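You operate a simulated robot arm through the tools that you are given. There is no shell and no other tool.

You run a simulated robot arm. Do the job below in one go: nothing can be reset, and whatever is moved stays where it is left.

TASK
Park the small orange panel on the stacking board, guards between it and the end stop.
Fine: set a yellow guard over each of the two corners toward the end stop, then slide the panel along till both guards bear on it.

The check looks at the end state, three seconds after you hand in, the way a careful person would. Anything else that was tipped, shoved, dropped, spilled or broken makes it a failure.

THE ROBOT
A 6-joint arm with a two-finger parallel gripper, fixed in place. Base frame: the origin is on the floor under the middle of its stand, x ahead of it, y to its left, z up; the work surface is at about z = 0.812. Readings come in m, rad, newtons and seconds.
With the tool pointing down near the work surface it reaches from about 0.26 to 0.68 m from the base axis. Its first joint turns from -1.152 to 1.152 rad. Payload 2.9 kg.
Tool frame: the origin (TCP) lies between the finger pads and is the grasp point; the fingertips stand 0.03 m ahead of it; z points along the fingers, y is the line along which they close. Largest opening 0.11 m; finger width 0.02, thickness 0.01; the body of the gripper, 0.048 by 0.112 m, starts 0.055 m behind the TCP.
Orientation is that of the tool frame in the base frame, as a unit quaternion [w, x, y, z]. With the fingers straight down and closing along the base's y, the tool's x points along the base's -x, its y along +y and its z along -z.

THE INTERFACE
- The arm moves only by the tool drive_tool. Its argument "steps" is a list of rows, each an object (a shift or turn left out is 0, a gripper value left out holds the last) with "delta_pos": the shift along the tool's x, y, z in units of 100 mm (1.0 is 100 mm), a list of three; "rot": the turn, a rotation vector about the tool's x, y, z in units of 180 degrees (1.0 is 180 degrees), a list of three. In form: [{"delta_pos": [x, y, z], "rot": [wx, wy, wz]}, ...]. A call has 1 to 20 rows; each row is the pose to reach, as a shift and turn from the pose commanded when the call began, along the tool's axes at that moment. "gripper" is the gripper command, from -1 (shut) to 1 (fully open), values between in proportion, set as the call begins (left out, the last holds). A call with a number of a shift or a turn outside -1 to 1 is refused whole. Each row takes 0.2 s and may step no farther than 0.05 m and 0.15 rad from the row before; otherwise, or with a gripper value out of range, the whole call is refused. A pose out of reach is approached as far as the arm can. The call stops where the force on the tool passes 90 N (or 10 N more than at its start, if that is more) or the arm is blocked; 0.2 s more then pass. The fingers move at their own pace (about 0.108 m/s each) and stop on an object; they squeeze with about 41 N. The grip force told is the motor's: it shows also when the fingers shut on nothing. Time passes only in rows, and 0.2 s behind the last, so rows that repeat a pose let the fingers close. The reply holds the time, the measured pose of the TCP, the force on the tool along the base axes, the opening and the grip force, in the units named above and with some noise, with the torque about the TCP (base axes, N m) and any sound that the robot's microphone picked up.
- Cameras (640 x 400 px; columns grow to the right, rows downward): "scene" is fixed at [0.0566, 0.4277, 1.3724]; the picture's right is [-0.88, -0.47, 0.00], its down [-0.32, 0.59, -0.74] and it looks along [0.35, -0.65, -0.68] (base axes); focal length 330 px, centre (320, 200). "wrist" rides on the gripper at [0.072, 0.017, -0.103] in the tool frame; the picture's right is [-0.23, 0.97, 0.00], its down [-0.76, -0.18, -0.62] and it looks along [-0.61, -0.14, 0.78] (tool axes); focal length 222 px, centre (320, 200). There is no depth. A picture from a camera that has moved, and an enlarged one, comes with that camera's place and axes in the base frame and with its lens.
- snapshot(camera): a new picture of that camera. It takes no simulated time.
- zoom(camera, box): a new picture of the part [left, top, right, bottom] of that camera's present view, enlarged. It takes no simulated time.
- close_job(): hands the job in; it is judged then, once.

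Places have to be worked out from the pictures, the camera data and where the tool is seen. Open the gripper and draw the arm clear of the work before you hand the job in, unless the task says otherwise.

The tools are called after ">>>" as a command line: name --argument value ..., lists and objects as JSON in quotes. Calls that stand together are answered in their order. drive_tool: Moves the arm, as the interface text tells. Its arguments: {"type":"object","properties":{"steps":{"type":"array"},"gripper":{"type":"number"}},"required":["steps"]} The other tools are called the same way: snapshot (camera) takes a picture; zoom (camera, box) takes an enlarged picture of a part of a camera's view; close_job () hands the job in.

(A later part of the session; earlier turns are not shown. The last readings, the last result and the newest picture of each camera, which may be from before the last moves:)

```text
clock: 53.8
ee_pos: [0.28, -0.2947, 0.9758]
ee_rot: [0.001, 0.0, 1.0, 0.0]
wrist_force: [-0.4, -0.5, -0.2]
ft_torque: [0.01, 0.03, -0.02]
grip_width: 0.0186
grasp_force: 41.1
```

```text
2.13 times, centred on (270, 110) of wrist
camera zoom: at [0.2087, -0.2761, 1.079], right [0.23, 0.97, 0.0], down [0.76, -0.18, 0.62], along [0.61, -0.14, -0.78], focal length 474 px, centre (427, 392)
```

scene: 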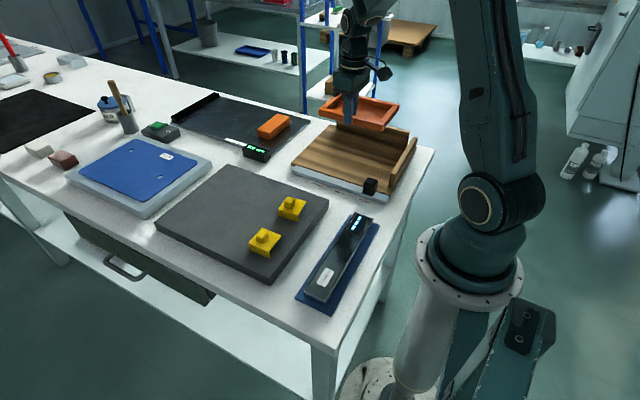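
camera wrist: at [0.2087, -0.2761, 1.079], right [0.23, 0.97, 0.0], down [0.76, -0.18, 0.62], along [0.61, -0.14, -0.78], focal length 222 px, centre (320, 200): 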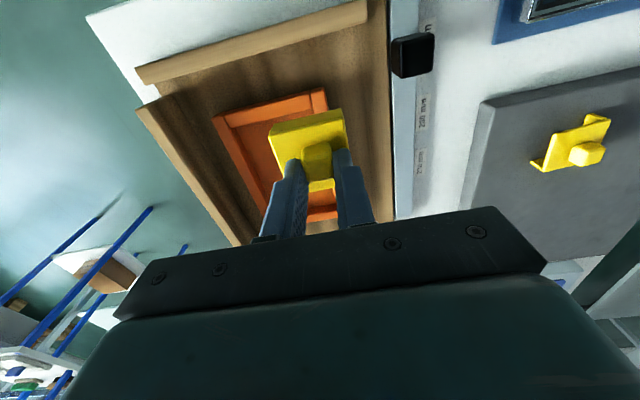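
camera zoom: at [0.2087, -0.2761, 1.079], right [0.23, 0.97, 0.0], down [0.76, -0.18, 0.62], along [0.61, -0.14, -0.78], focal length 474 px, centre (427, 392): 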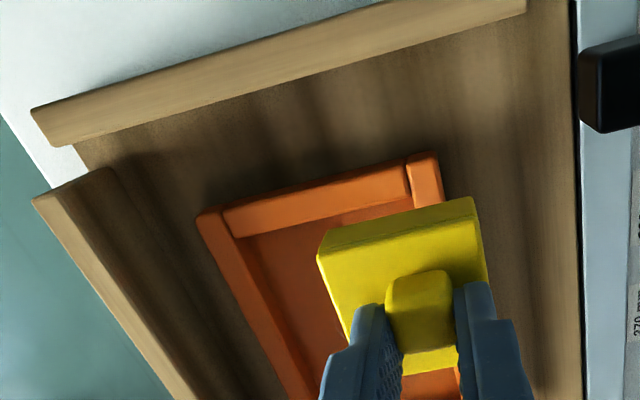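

Relative to the panel corner the guard's outer faces are ≈5 mm outside in x and ≈10 mm in y. I'll shift 2 mm toward −x and 3 mm toward −y, then lower to just above the rim and look again.

>>> drive_tool --steps '[{"delta_pos": [0.02, -0.03, 0]}, {"delta_pos": [0.02, -0.03, 0.25]}, {"delta_pos": [0.02, -0.03, 0.5]}, {"delta_pos": [0.02, -0.03, 0.7]}, {"delta_pos": [0.02, -0.03, 0.7]}]'

>>> zoom --camera "wrist" --box '[180, 60, 400, 200]'

>>> zoom --camera "scene" --box '[340, 120, 420, 180]'

```text
clock: 55.0
ee_pos: [0.2797, -0.2914, 0.9042]
ee_rot: [0.001, 0.001, 1.0, 0.0]
wrist_force: [0.6, 0.7, -0.3]
ft_torque: [-0.01, -0.03, 0.0]
grip_width: 0.0187
grasp_force: 40.9
```

```text
2.86 times, centred on (290, 130) of wrist
camera zoom: at [0.2086, -0.2742, 1.0091], right [0.23, 0.97, 0.0], down [0.76, -0.18, 0.62], along [0.61, -0.14, -0.78], focal length 635 px, centre (406, 400)
```

zoom: 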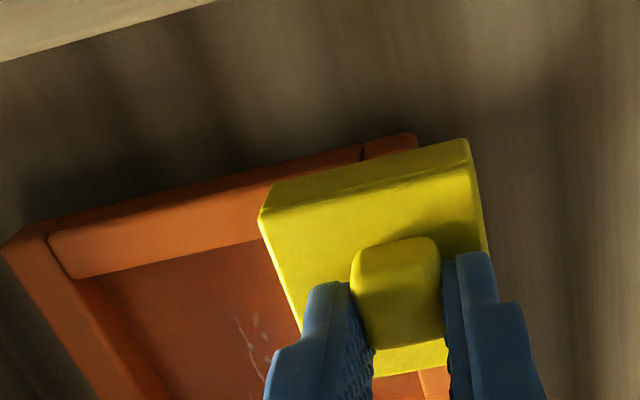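

```text
6.67 times, centred on (380, 150) of scene
camera zoom: at [0.0566, 0.4277, 1.3724], right [-0.88, -0.47, 0.0], down [-0.32, 0.59, -0.74], along [0.35, -0.65, -0.68], focal length 2196 px, centre (-80, 533)
```

zoom: 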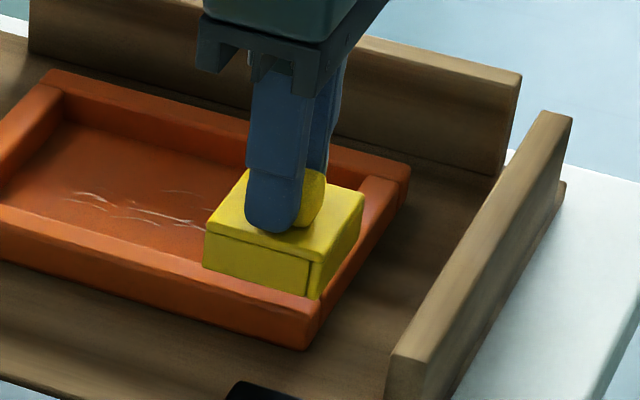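

The arm ended a few mm off in y. From this view the guard's outer corner is ≈(0.257, −0.270) versus the panel corner ≈(0.2605, −0.283), so I shift 4 mm toward −x and 6 mm toward −y before lowering further.

>>> drive_tool --steps '[{"delta_pos": [0.02, -0.03, 0]}, {"delta_pos": [0.04, -0.06, 0]}, {"delta_pos": [0.04, -0.06, 0]}]'

>>> zoom --camera "wrist" --box '[240, 90, 360, 170]'

>>> zoom --camera "scene" --box '[350, 140, 390, 175]'

```text
clock: 55.8
ee_pos: [0.2737, -0.2995, 0.906]
ee_rot: [0.0, 0.0, 1.0, 0.0]
wrist_force: [0.0, -0.7, -0.3]
ft_torque: [0.01, 0.01, 0.02]
grip_width: 0.0185
grasp_force: 41.2
```

```text
5.00 times, centred on (300, 130) of wrist
camera zoom: at [0.204, -0.2815, 1.0092], right [0.23, 0.97, 0.0], down [0.76, -0.18, 0.62], along [0.61, -0.14, -0.78], focal length 1111 px, centre (420, 550)
```

zoom: 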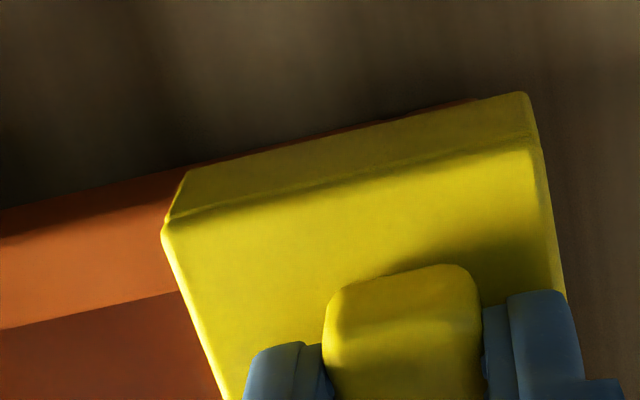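

```text
11.43 times, centred on (370, 158) of scene
camera zoom: at [0.0566, 0.4277, 1.3724], right [-0.88, -0.47, 0.0], down [-0.32, 0.59, -0.74], along [0.35, -0.65, -0.68], focal length 3765 px, centre (-251, 686)
```

zoom: 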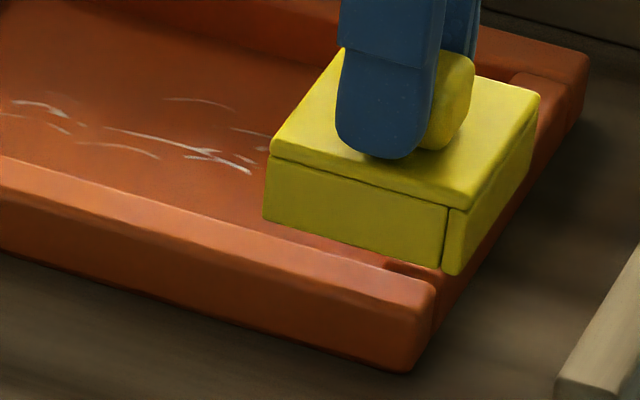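

Now the guard's outer corner is about 6–8 mm outside in x and ≈5–9 mm in y (lip ≈3.5 mm thick), so the lips should clear the rim. Lowering in small steps with force checks.

>>> drive_tool --steps '[{"delta_pos": [0, 0, 0.04]}, {"delta_pos": [0, 0, 0.08]}, {"delta_pos": [0, 0, 0.1]}, {"delta_pos": [0, 0, 0.1]}]'

>>> drive_tool --steps '[{"delta_pos": [0, 0, 0.03]}, {"delta_pos": [0, 0, 0.03]}]'

>>> drive_tool --steps '[{"delta_pos": [0, 0, 0.03]}, {"delta_pos": [0, 0, 0.03]}]'

>>> drive_tool --steps '[{"delta_pos": [0, 0, 0.03]}, {"delta_pos": [0, 0, 0.03]}]'

>>> zoom --camera "scene" --box '[345, 140, 395, 180]'

>>> zoom --camera "wrist" --box '[180, 70, 360, 180]'

```text
clock: 56.8
ee_pos: [0.2743, -0.2998, 0.8966]
ee_rot: [-0.001, 0.0, 1.0, 0.0]
wrist_force: [-0.2, -0.9, 0.4]
ft_torque: [-0.03, -0.04, -0.02]
grip_width: 0.0189
grasp_force: 41.3
```

```text
clock: 57.4
ee_pos: [0.2752, -0.2966, 0.8928]
ee_rot: [0.0, 0.0, 1.0, 0.0]
wrist_force: [0.2, 0.4, -0.2]
ft_torque: [0.0, 0.02, 0.0]
grip_width: 0.0186
grasp_force: 41.4
```

```text
clock: 58.0
ee_pos: [0.274, -0.2993, 0.8887]
ee_rot: [0.001, 0.0, 1.0, 0.0]
wrist_force: [0.5, 0.3, 0.6]
ft_torque: [-0.01, -0.04, -0.01]
grip_width: 0.0187
grasp_force: 41.3
```

```text
clock: 58.6
ee_pos: [0.2738, -0.299, 0.8868]
ee_rot: [0.001, 0.0, 1.0, 0.0]
wrist_force: [0.0, -1.0, -0.1]
ft_torque: [0.02, -0.02, 0.01]
grip_width: 0.0182
grasp_force: 41.2
```

```text
10.00 times, centred on (370, 160) of scene
camera zoom: at [0.0566, 0.4277, 1.3724], right [-0.88, -0.47, 0.0], down [-0.32, 0.59, -0.74], along [0.35, -0.65, -0.68], focal length 3295 px, centre (-180, 600)
```

zoom: 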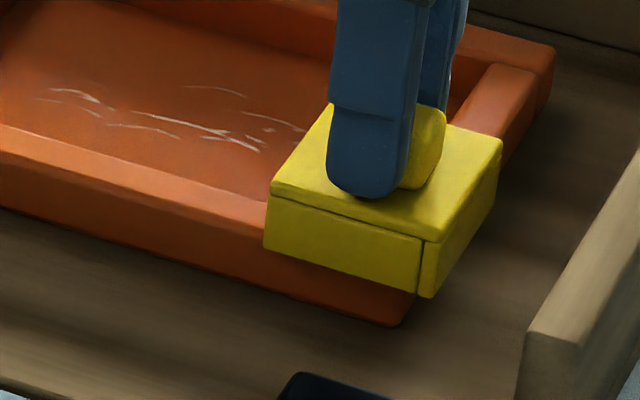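

```text
3.56 times, centred on (270, 125) of wrist
camera zoom: at [0.2039, -0.2814, 0.9902], right [0.23, 0.97, 0.0], down [0.76, -0.18, 0.62], along [0.61, -0.14, -0.78], focal length 790 px, centre (498, 467)
```

zoom: 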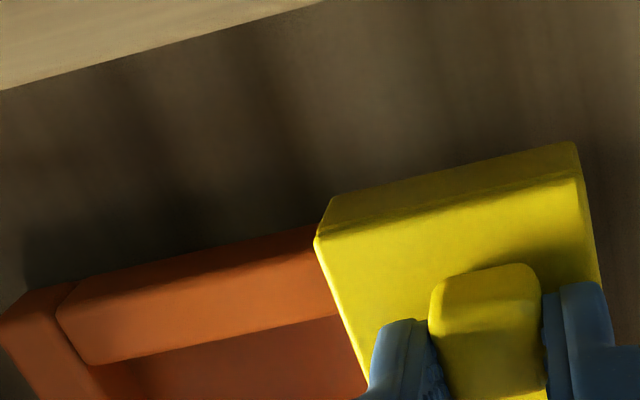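

No contact so far and the +y lip is clearly hanging outside the rim face. Continuing down in 3 mm steps until the plate meets the rim.

>>> drive_tool --steps '[{"delta_pos": [0, 0, 0.03]}, {"delta_pos": [0, 0, 0.03]}]'

>>> drive_tool --steps '[{"delta_pos": [0, 0, 0.03]}, {"delta_pos": [0, 0, 0.03]}]'

>>> drive_tool --steps '[{"delta_pos": [0, 0, 0.02]}, {"delta_pos": [0, 0, 0.02]}]'

>>> zoom --camera "scene" --box '[345, 140, 395, 180]'

>>> zoom --camera "wrist" --box '[180, 70, 360, 180]'

```text
clock: 59.2
ee_pos: [0.2749, -0.2997, 0.884]
ee_rot: [0.0, 0.0, 1.0, 0.001]
wrist_force: [0.8, -0.5, 0.3]
ft_torque: [0.03, 0.0, -0.01]
grip_width: 0.0187
grasp_force: 41.0
```

```text
clock: 59.8
ee_pos: [0.2738, -0.2991, 0.8806]
ee_rot: [0.0, 0.001, 1.0, 0.0]
wrist_force: [-0.5, 0.1, 0.3]
ft_torque: [0.02, -0.01, -0.02]
grip_width: 0.0186
grasp_force: 40.6
```

```text
clock: 60.4
ee_pos: [0.2745, -0.2998, 0.8791]
ee_rot: [0.0, 0.001, 1.0, 0.0]
wrist_force: [0.3, 0.5, -0.4]
ft_torque: [0.0, -0.04, 0.0]
grip_width: 0.0184
grasp_force: 41.0
```

```text
10.00 times, centred on (370, 160) of scene
camera zoom: at [0.0566, 0.4277, 1.3724], right [-0.88, -0.47, 0.0], down [-0.32, 0.59, -0.74], along [0.35, -0.65, -0.68], focal length 3295 px, centre (-180, 600)
```

zoom: 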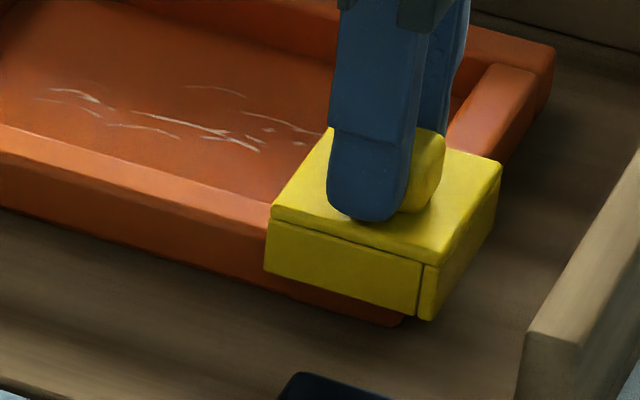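

```text
3.56 times, centred on (270, 125) of wrist
camera zoom: at [0.2032, -0.2818, 0.9826], right [0.23, 0.97, 0.0], down [0.76, -0.18, 0.62], along [0.61, -0.14, -0.78], focal length 790 px, centre (498, 467)
```

zoom: 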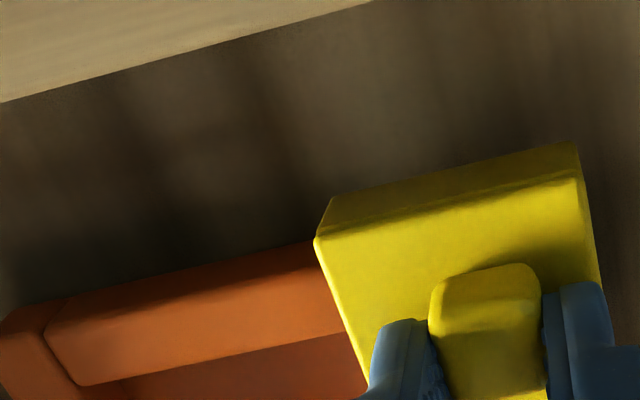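

Lips are engaged outside the corner. I'll snug the guard inward (2 mm in +x, 2 mm in −y) and lower until the plate rests on the rim.

>>> drive_tool --steps '[{"delta_pos": [-0.01, -0.01, 0]}, {"delta_pos": [-0.02, -0.02, 0]}, {"delta_pos": [-0.02, -0.02, 0]}]'

>>> drive_tool --steps '[{"delta_pos": [0, 0, 0.02]}, {"delta_pos": [0, 0, 0.02]}]'

>>> drive_tool --steps '[{"delta_pos": [0, 0, 0.02]}, {"delta_pos": [0, 0, 0.02]}]'

>>> drive_tool --steps '[{"delta_pos": [0, 0, 0.015]}, {"delta_pos": [0, 0, 0.015]}]'

```text
clock: 61.2
ee_pos: [0.2766, -0.3002, 0.8795]
ee_rot: [0.0, 0.0, 1.0, 0.0]
wrist_force: [0.2, 0.2, -1.0]
ft_torque: [0.01, 0.03, 0.03]
grip_width: 0.0186
grasp_force: 40.7
```

```text
clock: 61.8
ee_pos: [0.2764, -0.3006, 0.8765]
ee_rot: [0.0, -0.001, 1.0, 0.001]
wrist_force: [0.0, 0.6, 0.2]
ft_torque: [0.05, 0.03, 0.0]
grip_width: 0.0189
grasp_force: 41.2
```

```text
clock: 62.4
ee_pos: [0.2767, -0.3016, 0.8752]
ee_rot: [0.0, -0.001, 1.0, 0.0]
wrist_force: [0.0, 0.5, -0.7]
ft_torque: [0.01, 0.01, -0.03]
grip_width: 0.0188
grasp_force: 40.9
```

```text
clock: 63.0
ee_pos: [0.2764, -0.3016, 0.8738]
ee_rot: [0.0, 0.0, 1.0, 0.0]
wrist_force: [0.9, 0.3, 1.0]
ft_torque: [0.07, 0.01, 0.02]
grip_width: 0.0186
grasp_force: 41.1
```

>>> drive_tool --steps '[{"delta_pos": [0, 0, 0.015]}, {"delta_pos": [0, 0, 0.015]}]'

>>> zoom --camera "scene" --box '[345, 140, 395, 180]'

>>> zoom --camera "wrist" --box '[180, 70, 360, 180]'

```text
clock: 63.6
ee_pos: [0.2775, -0.3015, 0.8719]
ee_rot: [0.0, 0.0, 1.0, 0.0]
wrist_force: [0.6, 0.5, -0.6]
ft_torque: [0.04, -0.04, 0.0]
grip_width: 0.0188
grasp_force: 41.0
```

```text
10.00 times, centred on (370, 160) of scene
camera zoom: at [0.0566, 0.4277, 1.3724], right [-0.88, -0.47, 0.0], down [-0.32, 0.59, -0.74], along [0.35, -0.65, -0.68], focal length 3295 px, centre (-180, 600)
```

zoom: 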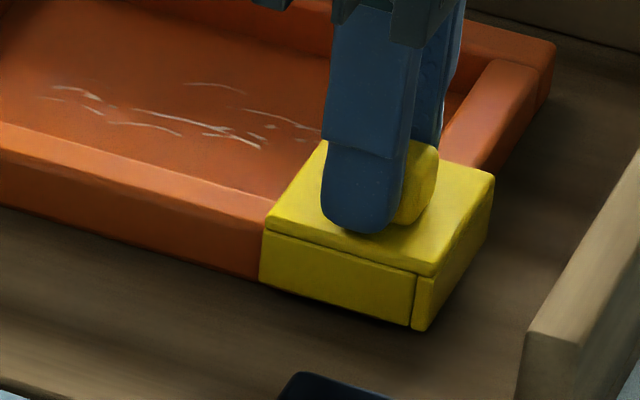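

```text
3.56 times, centred on (270, 125) of wrist
camera zoom: at [0.2053, -0.2848, 0.9761], right [0.23, 0.97, 0.0], down [0.76, -0.18, 0.62], along [0.61, -0.14, -0.78], focal length 790 px, centre (498, 467)
```

zoom: 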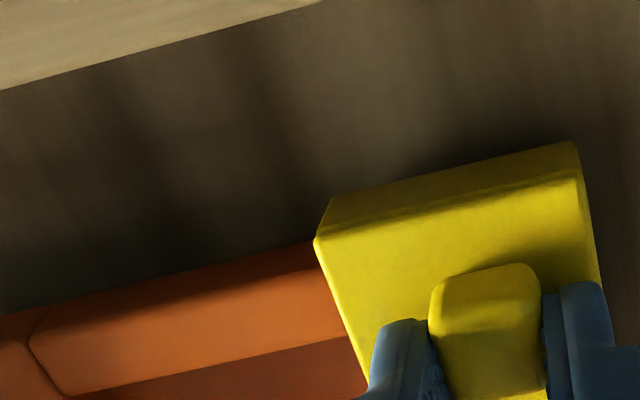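

>>> drive_tool --steps '[{"delta_pos": [0, 0, 0.015]}, {"delta_pos": [0, 0, 0.015]}]'

>>> drive_tool --steps '[{"delta_pos": [0, 0, 0.015]}, {"delta_pos": [0, 0, 0.015]}]'

>>> drive_tool --steps '[{"delta_pos": [0, 0, 0.015]}, {"delta_pos": [0, 0, 0.015]}]'

```text
clock: 64.2
ee_pos: [0.2772, -0.3018, 0.87]
ee_rot: [0.0, 0.0, 1.0, 0.0]
wrist_force: [0.1, -0.3, 0.0]
ft_torque: [0.0, 0.01, -0.01]
grip_width: 0.0188
grasp_force: 41.4
```

```text
clock: 64.8
ee_pos: [0.2759, -0.3015, 0.869]
ee_rot: [0.0, -0.001, 1.0, 0.0]
wrist_force: [-2.5, 1.3, 7.5]
ft_torque: [0.04, 0.04, -0.01]
grip_width: 0.0187
grasp_force: 41.2
```

```text
clock: 65.4
ee_pos: [0.2773, -0.3026, 0.8699]
ee_rot: [0.001, 0.0, 1.0, -0.001]
wrist_force: [-6.6, 8.3, 33.8]
ft_torque: [0.19, 0.25, -0.01]
grip_width: 0.0186
grasp_force: 41.1
```

Contact felt at TCP z≈0.8695. I'll relieve the pressure by 2 mm and inspect the seating before releasing.

>>> drive_tool --steps '[{"delta_pos": [0, 0, -0.01]}, {"delta_pos": [0, 0, -0.02]}, {"delta_pos": [0, 0, -0.02]}]'

>>> zoom --camera "scene" --box '[355, 150, 385, 175]'

>>> zoom --camera "wrist" --box '[240, 90, 360, 190]'

```text
clock: 66.2
ee_pos: [0.2765, -0.302, 0.8688]
ee_rot: [-0.001, 0.0, 1.0, 0.0]
wrist_force: [0.5, 0.4, 0.1]
ft_torque: [0.01, 0.02, -0.02]
grip_width: 0.0186
grasp_force: 40.8
```

```text
16.00 times, centred on (370, 162) of scene
camera zoom: at [0.0566, 0.4277, 1.3724], right [-0.88, -0.47, 0.0], down [-0.32, 0.59, -0.74], along [0.35, -0.65, -0.68], focal length 5272 px, centre (-480, 800)
```

zoom: 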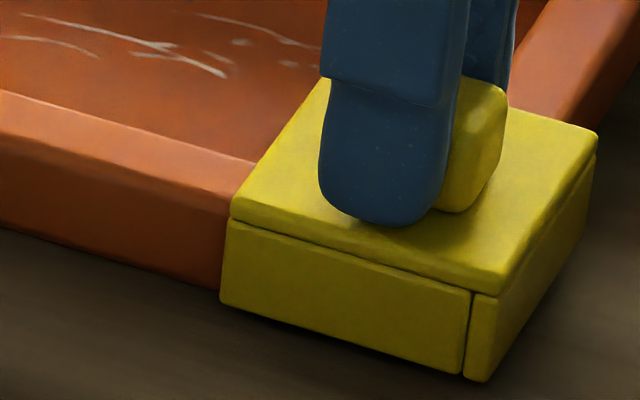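

```text
4.00 times, centred on (300, 140) of wrist
camera zoom: at [0.2055, -0.2847, 0.9735], right [0.23, 0.97, 0.0], down [0.76, -0.18, 0.62], along [0.61, -0.14, -0.78], focal length 888 px, centre (400, 440)
```

zoom: 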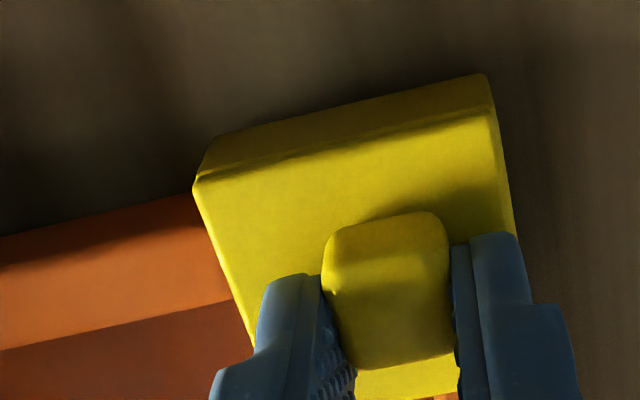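

The guard looks seated, plate level on the rim with lips outside both faces. Releasing with a modest opening and rising.

>>> drive_tool --steps '[{"delta_pos": [0, 0, 0]}, {"delta_pos": [0, 0, 0]}, {"delta_pos": [0, 0, 0]}]' --gripper -0.3

>>> drive_tool --steps '[{"delta_pos": [0, 0, -0.1]}, {"delta_pos": [0, 0, -0.3]}, {"delta_pos": [0, 0, -0.6]}, {"delta_pos": [0, 0, -0.95]}, {"delta_pos": [0, 0, -0.95]}]'

>>> zoom --camera "scene" --box '[340, 130, 400, 180]'

>>> zoom --camera "wrist" --box '[180, 50, 380, 190]'

```text
clock: 67.0
ee_pos: [0.277, -0.3016, 0.8701]
ee_rot: [0.0, 0.0, 1.0, -0.001]
wrist_force: [0.5, -0.1, 0.2]
ft_torque: [-0.01, -0.01, -0.02]
grip_width: 0.0384
grasp_force: 0.1
```

```text
clock: 68.2
ee_pos: [0.2788, -0.3025, 0.9645]
ee_rot: [0.0, 0.0, 1.0, 0.0]
wrist_force: [0.5, -0.6, 0.0]
ft_torque: [0.02, 0.02, 0.0]
grip_width: 0.0387
grasp_force: 0.1
```

```text
8.00 times, centred on (370, 155) of scene
camera zoom: at [0.0566, 0.4277, 1.3724], right [-0.88, -0.47, 0.0], down [-0.32, 0.59, -0.74], along [0.35, -0.65, -0.68], focal length 2636 px, centre (-80, 560)
```

zoom: 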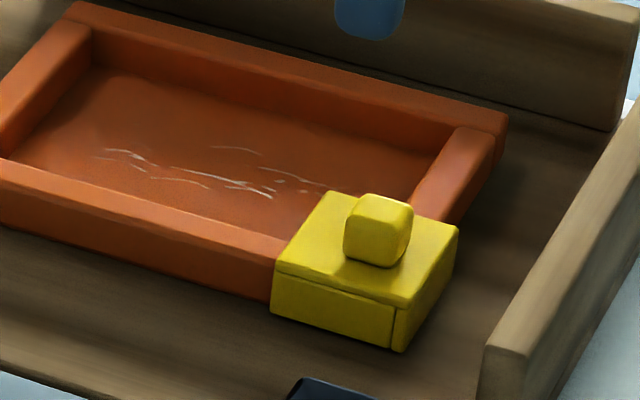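

```text
2.86 times, centred on (280, 120) of wrist
camera zoom: at [0.207, -0.2856, 1.0686], right [0.23, 0.97, 0.0], down [0.76, -0.18, 0.62], along [0.61, -0.14, -0.78], focal length 635 px, centre (434, 429)
```

zoom: 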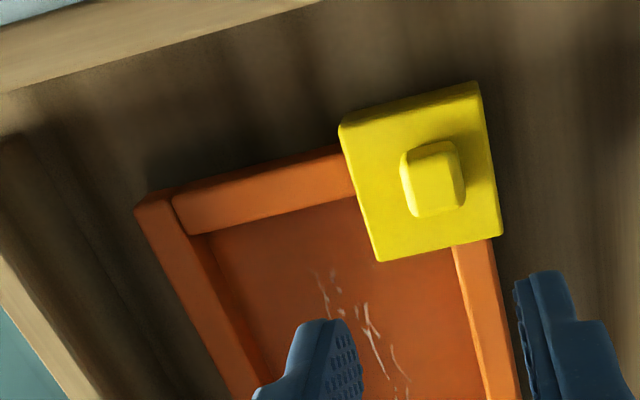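

Guard 2 is on the (−x,+y) corner, level, with lips outside. Now to guard 1 (knob ≈ (0.381, −0.0225), yaw ≈+5°): I turn the wrist to +95° for pickup.

>>> drive_tool --steps '[{"delta_pos": [-0.026, 0.07, -0.1], "rot": [0, 0, -0.0406]}, {"delta_pos": [-0.052, 0.14, -0.1], "rot": [0, 0, -0.0812]}, {"delta_pos": [-0.078, 0.215, -0.1], "rot": [0, 0, -0.1218]}, {"delta_pos": [-0.104, 0.285, -0.1], "rot": [0, 0, -0.1624]}, {"delta_pos": [-0.13, 0.36, -0.1], "rot": [0, 0, -0.203]}, {"delta_pos": [-0.156, 0.43, -0.1], "rot": [0, 0, -0.2436]}, {"delta_pos": [-0.182, 0.5, -0.1], "rot": [0, 0, -0.2842]}, {"delta_pos": [-0.208, 0.57, -0.1], "rot": [0, 0, -0.3248]}, {"delta_pos": [-0.234, 0.645, -0.1], "rot": [0, 0, -0.3654]}, {"delta_pos": [-0.26, 0.715, -0.1], "rot": [0, 0, -0.406]}, {"delta_pos": [-0.286, 0.79, -0.1], "rot": [0, 0, -0.4466]}, {"delta_pos": [-0.312, 0.86, -0.1], "rot": [0, 0, -0.4872]}, {"delta_pos": [-0.34, 0.93, -0.1], "rot": [0, 0, -0.528]}]' --gripper -0.1

>>> drive_tool --steps '[{"delta_pos": [-0.3, -0.14, 0]}, {"delta_pos": [-0.6, -0.28, 0]}, {"delta_pos": [-0.9, -0.42, 0]}]'

>>> drive_tool --steps '[{"delta_pos": [-0.3, -0.14, 0]}, {"delta_pos": [-0.6, -0.28, 0]}, {"delta_pos": [-0.9, -0.42, 0]}, {"delta_pos": [-0.9, -0.42, 0]}]'

>>> snapshot --camera "wrist"

>>> zoom --camera "scene" --box '[240, 150, 340, 230]'

```text
clock: 71.0
ee_pos: [0.313, -0.2082, 0.9741]
ee_rot: [0.0, 0.738, -0.674, 0.0]
wrist_force: [-0.4, -0.5, 0.3]
ft_torque: [0.01, -0.02, 0.0]
grip_width: 0.0494
grasp_force: 0.0
```

```text
clock: 71.8
ee_pos: [0.3463, -0.1137, 0.9734]
ee_rot: [0.0, 0.737, -0.676, 0.0]
wrist_force: [-0.5, 0.2, -0.1]
ft_torque: [-0.03, -0.01, 0.02]
grip_width: 0.0497
grasp_force: 0.0
```

```text
clock: 72.8
ee_pos: [0.3798, -0.0227, 0.9756]
ee_rot: [0.0, 0.738, -0.675, 0.0]
wrist_force: [0.5, 0.7, -0.4]
ft_torque: [0.0, 0.04, 0.03]
grip_width: 0.0495
grasp_force: 0.0
```

```text
taken
camera wrist: at [0.369, -0.0962, 1.0793], right [-0.99, 0.14, 0.0], down [0.11, 0.77, 0.62], along [0.09, 0.62, -0.78], focal length 222 px, centre (320, 200)
```

wrist: 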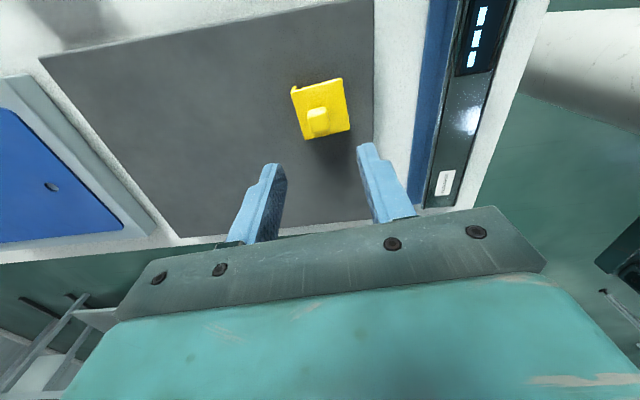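

```text
5.00 times, centred on (290, 190) of scene
camera zoom: at [0.0566, 0.4277, 1.3724], right [-0.88, -0.47, 0.0], down [-0.32, 0.59, -0.74], along [0.35, -0.65, -0.68], focal length 1647 px, centre (470, 250)
```

zoom: 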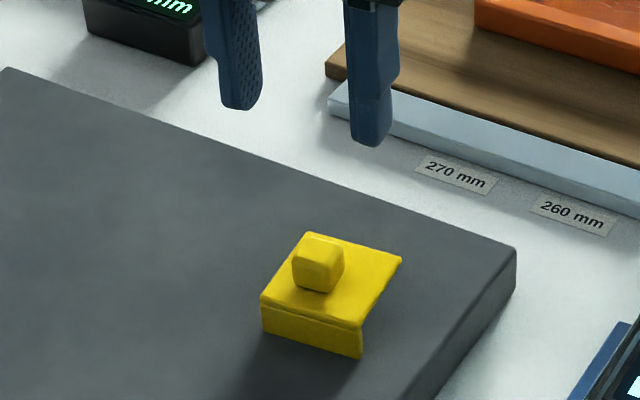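

>>> zoom --camera "wrist" --box '[270, 65, 370, 155]'

>>> zoom --camera "wrist" --box '[220, 60, 420, 220]'

```text
4.44 times, centred on (320, 110) of wrist
camera zoom: at [0.369, -0.0962, 1.0793], right [-0.99, 0.14, 0.0], down [0.11, 0.77, 0.62], along [0.09, 0.62, -0.78], focal length 987 px, centre (320, 600)
```

zoom: 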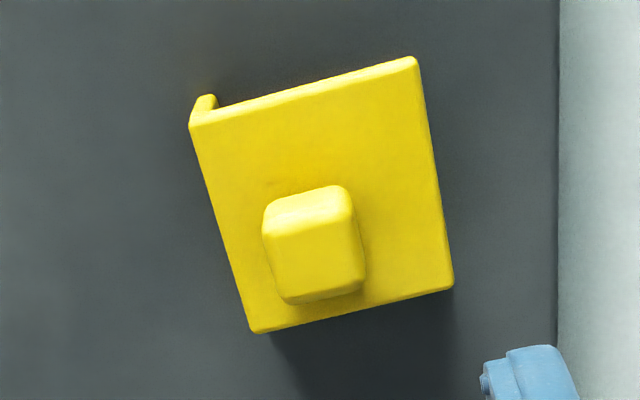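

```text
2.50 times, centred on (320, 140) of wrist
camera zoom: at [0.369, -0.0962, 1.0793], right [-0.99, 0.14, 0.0], down [0.11, 0.77, 0.62], along [0.09, 0.62, -0.78], focal length 555 px, centre (320, 350)
```

zoom: 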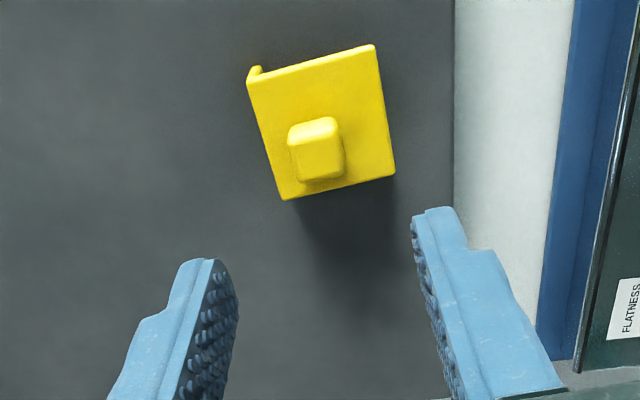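

Knob 1 lies right under the TCP (within ~1–3 mm). Lowering 75 mm, then checking.

>>> drive_tool --steps '[{"delta_pos": [0, 0, 0.2]}, {"delta_pos": [0, 0, 0.4]}, {"delta_pos": [0, 0, 0.6]}, {"delta_pos": [0, 0, 0.75]}, {"delta_pos": [0, 0, 0.75]}]'

>>> zoom --camera "wrist" --box '[220, 80, 420, 240]'

>>> zoom --camera "scene" --box '[260, 175, 330, 235]'

```text
clock: 74.0
ee_pos: [0.3781, -0.0207, 0.9002]
ee_rot: [0.0, 0.737, -0.676, 0.0]
wrist_force: [0.0, -0.1, 0.2]
ft_torque: [-0.01, 0.0, -0.01]
grip_width: 0.0496
grasp_force: 0.0
```

```text
2.50 times, centred on (320, 160) of wrist
camera zoom: at [0.3703, -0.0943, 1.0035], right [-0.99, 0.14, 0.0], down [0.11, 0.77, 0.62], along [0.09, 0.62, -0.78], focal length 555 px, centre (320, 300)
```

zoom: 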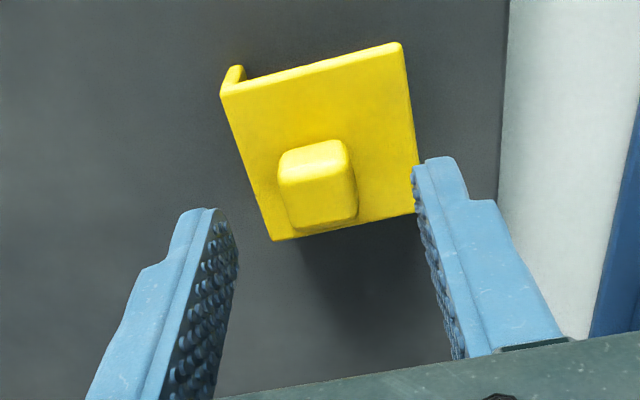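

```text
6.67 times, centred on (295, 205) of scene
camera zoom: at [0.0566, 0.4277, 1.3724], right [-0.88, -0.47, 0.0], down [-0.32, 0.59, -0.74], along [0.35, -0.65, -0.68], focal length 2196 px, centre (487, 167)
```

zoom: 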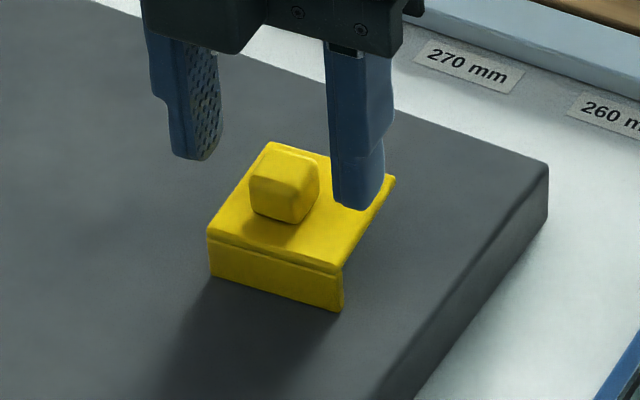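

Knob is ~4 mm toward tool +x; I'll shift 3 mm and lower 14 mm, then close.

>>> drive_tool --steps '[{"delta_pos": [0.03, 0, 0.04]}, {"delta_pos": [0.03, 0, 0.09]}, {"delta_pos": [0.03, 0, 0.14]}, {"delta_pos": [0.03, 0, 0.14]}]'

>>> zoom --camera "wrist" --box '[220, 80, 420, 240]'

```text
clock: 75.0
ee_pos: [0.379, -0.0244, 0.8857]
ee_rot: [-0.001, 0.737, -0.676, 0.0]
wrist_force: [0.3, -0.2, -0.3]
ft_torque: [0.01, -0.01, -0.03]
grip_width: 0.0496
grasp_force: 0.1
```

```text
2.50 times, centred on (320, 160) of wrist
camera zoom: at [0.37, -0.0978, 0.9894], right [-0.99, 0.14, 0.0], down [0.11, 0.77, 0.62], along [0.09, 0.62, -0.78], focal length 555 px, centre (320, 300)
```

zoom: 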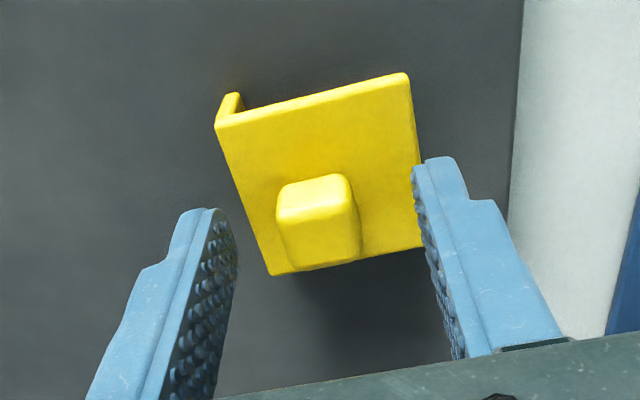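

No contact at z=0.8857, the same height that worked for the other guard. Closing on the knob.

>>> drive_tool --steps '[{"delta_pos": [0, 0, 0]}, {"delta_pos": [0, 0, 0]}, {"delta_pos": [0, 0, 0]}]' --gripper -1

>>> drive_tool --steps '[{"delta_pos": [0, 0, -0.1]}, {"delta_pos": [0, 0, -0.3]}, {"delta_pos": [0, 0, -0.6]}, {"delta_pos": [0, 0, -0.9]}, {"delta_pos": [0, 0, -0.9]}]'

>>> zoom --camera "wrist" --box '[220, 80, 420, 240]'

>>> zoom --camera "scene" --box '[250, 140, 340, 230]'

```text
clock: 75.8
ee_pos: [0.379, -0.0255, 0.886]
ee_rot: [0.0, 0.737, -0.676, -0.001]
wrist_force: [-0.1, -0.8, -0.4]
ft_torque: [0.02, 0.01, 0.01]
grip_width: 0.0184
grasp_force: 40.6
```

```text
clock: 77.0
ee_pos: [0.3769, -0.0247, 0.9751]
ee_rot: [-0.001, 0.737, -0.676, -0.001]
wrist_force: [-0.8, 0.1, -0.7]
ft_torque: [0.01, 0.0, -0.01]
grip_width: 0.0186
grasp_force: 41.2
```

```text
2.50 times, centred on (320, 160) of wrist
camera zoom: at [0.3684, -0.0976, 1.0776], right [-0.99, 0.14, 0.0], down [0.11, 0.77, 0.62], along [0.09, 0.62, -0.78], focal length 555 px, centre (320, 300)
```

zoom: 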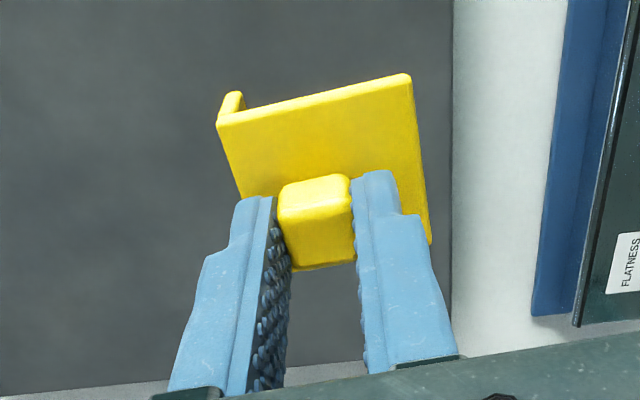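

```text
4.44 times, centred on (295, 185) of scene
camera zoom: at [0.0566, 0.4277, 1.3724], right [-0.88, -0.47, 0.0], down [-0.32, 0.59, -0.74], along [0.35, -0.65, -0.68], focal length 1464 px, centre (431, 267)
```

zoom: 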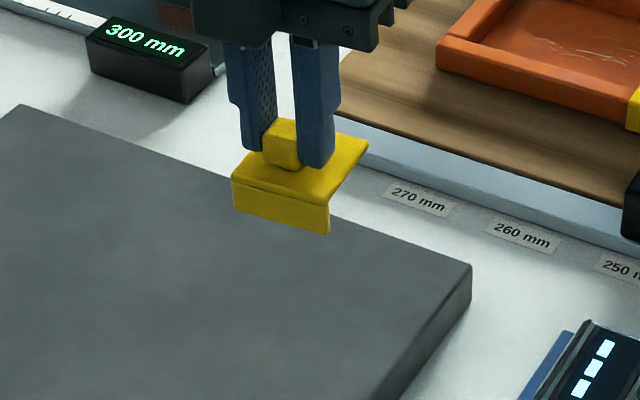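

Guard 1 is held. I'll carry it while turning −185° (to tool yaw −90°) so its lips end up facing −x (end stop) and −y, hovering near the other corner.

>>> drive_tool --steps '[{"delta_pos": [0.07, 0.025, 0], "rot": [0, 0, 0.0395]}, {"delta_pos": [0.14, 0.05, 0], "rot": [0, 0, 0.079]}, {"delta_pos": [0.21, 0.075, 0], "rot": [0, 0, 0.1185]}, {"delta_pos": [0.28, 0.1, 0], "rot": [0, 0, 0.158]}, {"delta_pos": [0.35, 0.125, 0], "rot": [0, 0, 0.1975]}, {"delta_pos": [0.42, 0.15, 0], "rot": [0, 0, 0.237]}, {"delta_pos": [0.49, 0.175, 0], "rot": [0, 0, 0.2765]}, {"delta_pos": [0.56, 0.2, 0], "rot": [0, 0, 0.316]}, {"delta_pos": [0.63, 0.225, 0], "rot": [0, 0, 0.3555]}, {"delta_pos": [0.7, 0.25, 0], "rot": [0, 0, 0.395]}, {"delta_pos": [0.77, 0.275, 0], "rot": [0, 0, 0.4345]}, {"delta_pos": [0.84, 0.3, 0], "rot": [0, 0, 0.474]}, {"delta_pos": [0.914, 0.331, 0], "rot": [0, 0, 0.514]}]' --gripper -1

>>> drive_tool --steps '[{"delta_pos": [0.022, -0.07, 0], "rot": [0, 0, 0.0395]}, {"delta_pos": [0.044, -0.14, 0], "rot": [0, 0, 0.079]}, {"delta_pos": [0.066, -0.21, 0], "rot": [0, 0, 0.1185]}, {"delta_pos": [0.088, -0.28, 0], "rot": [0, 0, 0.158]}, {"delta_pos": [0.11, -0.35, 0], "rot": [0, 0, 0.1975]}, {"delta_pos": [0.132, -0.42, 0], "rot": [0, 0, 0.237]}, {"delta_pos": [0.154, -0.49, 0], "rot": [0, 0, 0.2765]}, {"delta_pos": [0.176, -0.56, 0], "rot": [0, 0, 0.316]}, {"delta_pos": [0.198, -0.63, 0], "rot": [0, 0, 0.3555]}, {"delta_pos": [0.22, -0.7, 0], "rot": [0, 0, 0.395]}, {"delta_pos": [0.242, -0.78, 0], "rot": [0, 0, 0.4345]}, {"delta_pos": [0.265, -0.86, 0], "rot": [0, 0, 0.474]}, {"delta_pos": [0.291, -0.938, 0], "rot": [0, 0, 0.514]}]'

>>> drive_tool --steps '[{"delta_pos": [-0.31, -0.09, 0]}, {"delta_pos": [-0.62, -0.18, 0]}, {"delta_pos": [-0.92, -0.257, 0]}, {"delta_pos": [-0.92, -0.257, 0]}]'

>>> snapshot --camera "wrist"

>>> snapshot --camera "scene"

```text
clock: 79.8
ee_pos: [0.3527, -0.1169, 0.976]
ee_rot: [0.0, -0.021, 1.0, 0.0]
wrist_force: [0.3, -0.5, -0.8]
ft_torque: [0.02, 0.01, -0.02]
grip_width: 0.0185
grasp_force: 41.3
```

```text
clock: 82.6
ee_pos: [0.328, -0.2148, 0.9751]
ee_rot: [0.0, 0.707, 0.707, 0.0]
wrist_force: [-0.1, -0.4, -0.3]
ft_torque: [-0.01, -0.01, 0.01]
grip_width: 0.0188
grasp_force: 41.2
```

```text
clock: 83.6
ee_pos: [0.301, -0.304, 0.9745]
ee_rot: [0.0, 0.707, 0.707, -0.001]
wrist_force: [0.1, -0.2, 0.3]
ft_torque: [0.04, -0.01, -0.03]
grip_width: 0.0186
grasp_force: 40.8
```

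```text
taken
camera wrist: at [0.3194, -0.2323, 1.0785], right [0.97, -0.23, 0.0], down [-0.18, -0.76, 0.62], along [-0.14, -0.61, -0.78], focal length 222 px, centre (320, 200)
```

wrist: 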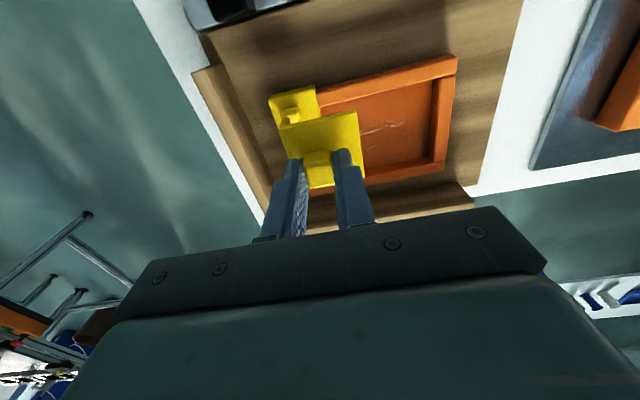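

```text
taken
```

scene: 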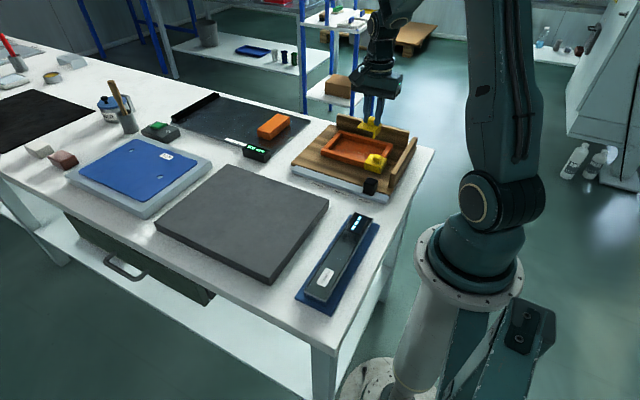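

>>> zoom --camera "wrist" --box '[240, 40, 480, 210]'

>>> zoom --camera "scene" --box '[310, 100, 420, 190]'

```text
2.35 times, centred on (360, 125) of wrist
camera zoom: at [0.3194, -0.2323, 1.0785], right [0.97, -0.23, 0.0], down [-0.18, -0.76, 0.62], along [-0.14, -0.61, -0.78], focal length 523 px, centre (226, 376)
```

zoom: 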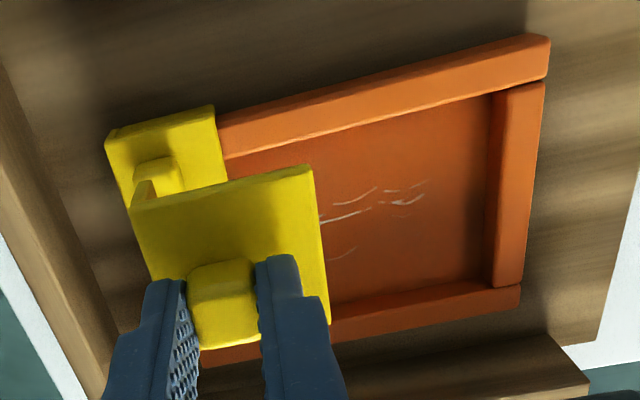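

```text
4.44 times, centred on (365, 145) of scene
camera zoom: at [0.0566, 0.4277, 1.3724], right [-0.88, -0.47, 0.0], down [-0.32, 0.59, -0.74], along [0.35, -0.65, -0.68], focal length 1464 px, centre (120, 444)
```

zoom: 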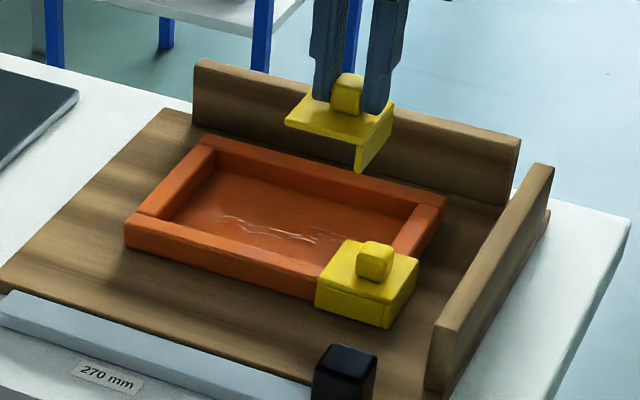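

Panel edges from this view: −x edge ≈0.2605, −y edge ≈−0.410, +y edge ≈−0.285. I'll move to hover with the guard's outer corner ≈7–8 mm outside the (−x,−y) corner.

>>> drive_tool --steps '[{"delta_pos": [-0.31, -0.09, 0]}, {"delta_pos": [-0.62, -0.18, 0]}, {"delta_pos": [-0.935, -0.27, 0]}, {"delta_pos": [-0.935, -0.27, 0]}]'

>>> drive_tool --steps '[{"delta_pos": [0, 0, 0.2]}, {"delta_pos": [0, 0, 0.4]}, {"delta_pos": [0, 0, 0.6]}, {"delta_pos": [0, 0, 0.6]}]'

>>> snapshot --camera "wrist"

>>> zoom --camera "wrist" --box '[220, 40, 420, 200]'

>>> zoom --camera "scene" --box '[340, 110, 420, 180]'

```text
clock: 84.6
ee_pos: [0.2765, -0.3999, 0.9735]
ee_rot: [0.0, 0.707, 0.708, 0.001]
wrist_force: [-0.8, -0.6, 0.2]
ft_torque: [0.01, 0.03, -0.03]
grip_width: 0.0186
grasp_force: 40.9
```

```text
clock: 85.6
ee_pos: [0.277, -0.4001, 0.9156]
ee_rot: [0.0, 0.708, 0.707, 0.0]
wrist_force: [-0.3, 0.2, -0.6]
ft_torque: [0.03, -0.01, -0.02]
grip_width: 0.0187
grasp_force: 41.1
```

```text
taken
camera wrist: at [0.2948, -0.3267, 1.0189], right [0.97, -0.23, 0.0], down [-0.18, -0.76, 0.62], along [-0.14, -0.61, -0.78], focal length 222 px, centre (320, 200)
```

wrist: 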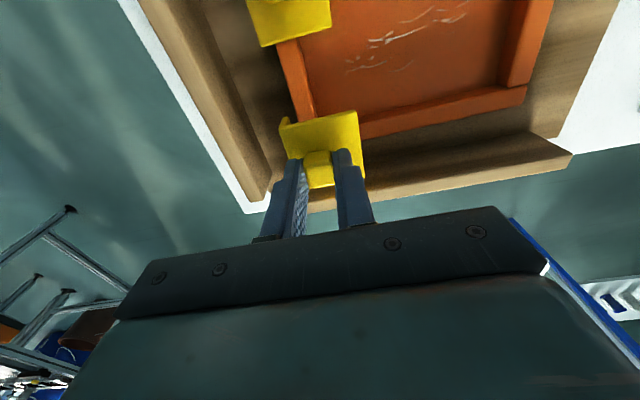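

```text
2.50 times, centred on (320, 120) of wrist
camera zoom: at [0.2948, -0.3267, 1.0189], right [0.97, -0.23, 0.0], down [-0.18, -0.76, 0.62], along [-0.14, -0.61, -0.78], focal length 555 px, centre (320, 400)
```

zoom: 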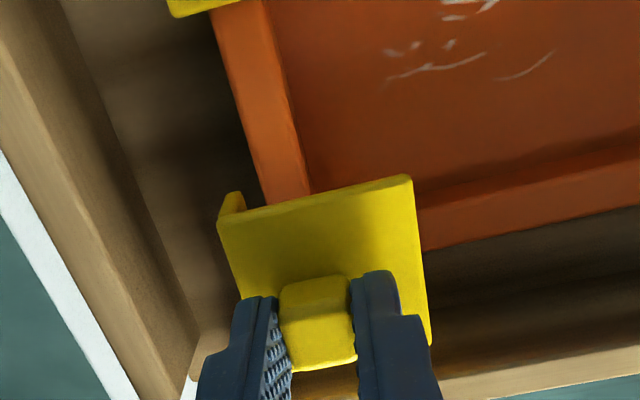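

```text
5.71 times, centred on (380, 145) of scene
camera zoom: at [0.0566, 0.4277, 1.3724], right [-0.88, -0.47, 0.0], down [-0.32, 0.59, -0.74], along [0.35, -0.65, -0.68], focal length 1883 px, centre (-23, 514)
```

zoom: 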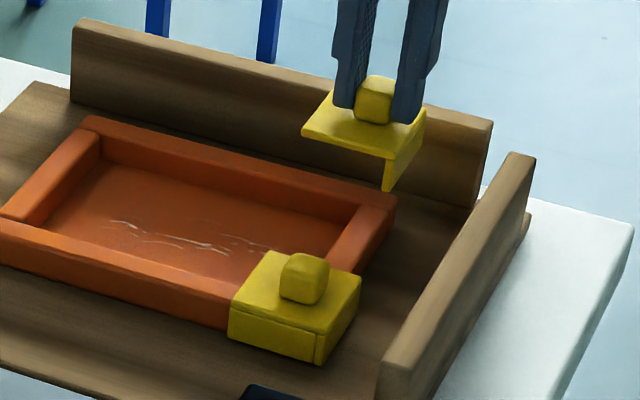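

Guard's outer faces are ≈5 mm (x) and ≈7.5 mm (y) outside the panel edges. I'll add 2.5 mm more in −x and lower in steps.

>>> drive_tool --steps '[{"delta_pos": [0, -0.025, 0]}, {"delta_pos": [0, -0.025, 0.08]}, {"delta_pos": [0, -0.025, 0.15]}, {"delta_pos": [0, -0.025, 0.15]}]'

>>> zoom --camera "wrist" --box '[220, 40, 420, 200]'

>>> zoom --camera "scene" --box '[360, 110, 420, 165]'

```text
clock: 86.6
ee_pos: [0.2743, -0.4004, 0.8988]
ee_rot: [0.0, 0.707, 0.707, 0.0]
wrist_force: [0.6, 0.2, 0.0]
ft_torque: [-0.03, -0.03, -0.02]
grip_width: 0.0186
grasp_force: 40.8
```

```text
2.50 times, centred on (320, 120) of wrist
camera zoom: at [0.2918, -0.3266, 1.0035], right [0.97, -0.23, 0.0], down [-0.18, -0.76, 0.62], along [-0.14, -0.61, -0.78], focal length 555 px, centre (320, 400)
```

zoom: 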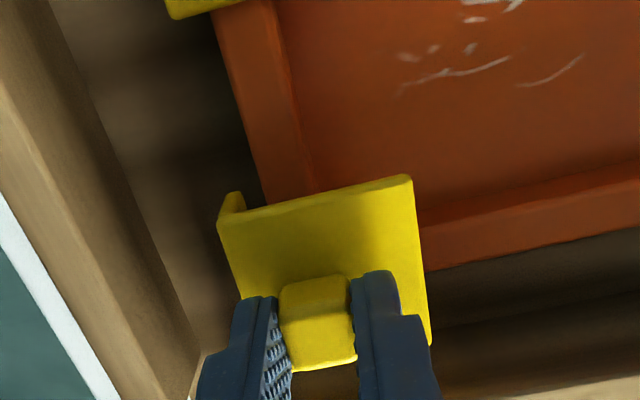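

```text
7.27 times, centred on (390, 138) of scene
camera zoom: at [0.0566, 0.4277, 1.3724], right [-0.88, -0.47, 0.0], down [-0.32, 0.59, -0.74], along [0.35, -0.65, -0.68], focal length 2396 px, centre (-189, 654)
```

zoom: 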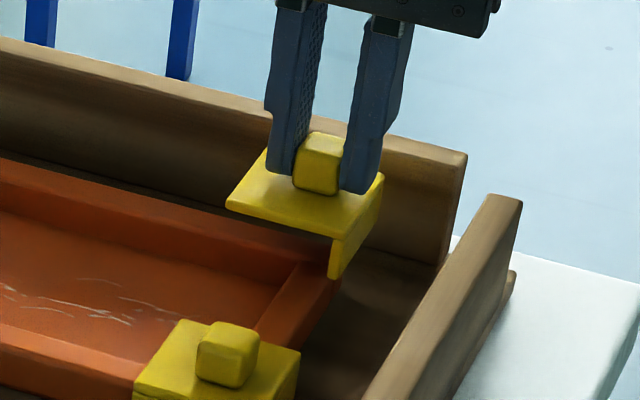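

There's visible clearance between the −x lip and the panel's edge (≈5 mm). Continuing down in steps.

>>> drive_tool --steps '[{"delta_pos": [0, 0, 0.03]}, {"delta_pos": [0, 0, 0.06]}, {"delta_pos": [0, 0, 0.06]}]'

>>> drive_tool --steps '[{"delta_pos": [0, 0, 0.03]}, {"delta_pos": [0, 0, 0.03]}]'

>>> drive_tool --steps '[{"delta_pos": [0, 0, 0.03]}, {"delta_pos": [0, 0, 0.03]}]'

>>> drive_tool --steps '[{"delta_pos": [0, 0, 0.03]}, {"delta_pos": [0, 0, 0.03]}]'

>>> zoom --camera "wrist" --box '[220, 40, 420, 200]'

>>> zoom --camera "scene" --box '[360, 110, 420, 165]'

```text
clock: 87.4
ee_pos: [0.2735, -0.3984, 0.8936]
ee_rot: [0.0, 0.708, 0.706, 0.0]
wrist_force: [-0.3, -0.5, -0.5]
ft_torque: [0.0, 0.02, 0.02]
grip_width: 0.0185
grasp_force: 41.2
```

```text
clock: 88.0
ee_pos: [0.2727, -0.3989, 0.8909]
ee_rot: [0.0, 0.707, 0.707, 0.001]
wrist_force: [-0.6, 0.3, 0.1]
ft_torque: [0.02, -0.02, 0.03]
grip_width: 0.0185
grasp_force: 40.9
```

```text
clock: 88.6
ee_pos: [0.2729, -0.3992, 0.8871]
ee_rot: [0.0, 0.707, 0.707, 0.001]
wrist_force: [-0.5, 0.0, -1.0]
ft_torque: [-0.01, -0.01, -0.01]
grip_width: 0.0182
grasp_force: 41.4
```

```text
clock: 89.2
ee_pos: [0.2728, -0.3997, 0.8833]
ee_rot: [-0.001, 0.707, 0.707, 0.0]
wrist_force: [0.1, -1.3, -1.2]
ft_torque: [0.01, -0.01, 0.0]
grip_width: 0.0186
grasp_force: 40.8
```

```text
2.50 times, centred on (320, 120) of wrist
camera zoom: at [0.2911, -0.3265, 0.9871], right [0.97, -0.23, 0.0], down [-0.18, -0.76, 0.62], along [-0.14, -0.61, -0.78], focal length 555 px, centre (320, 400)
```

zoom: 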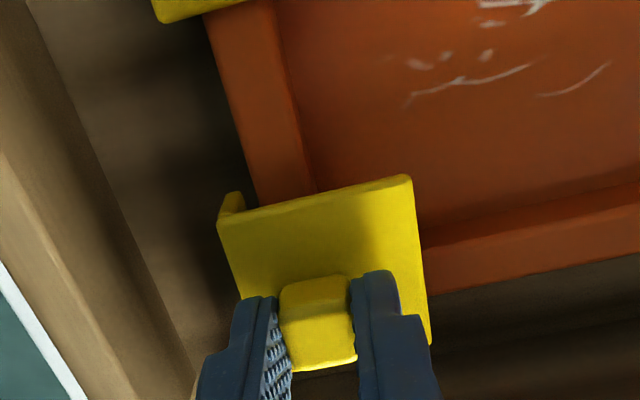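

```text
7.27 times, centred on (390, 138) of scene
camera zoom: at [0.0567, 0.4275, 1.3725], right [-0.88, -0.47, 0.0], down [-0.32, 0.59, -0.74], along [0.35, -0.65, -0.68], focal length 2396 px, centre (-189, 654)
```

zoom: 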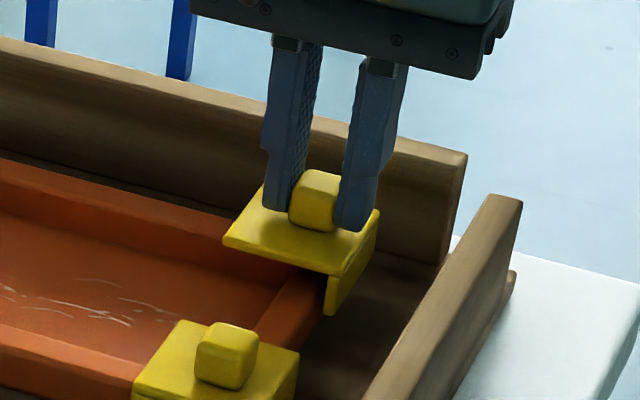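

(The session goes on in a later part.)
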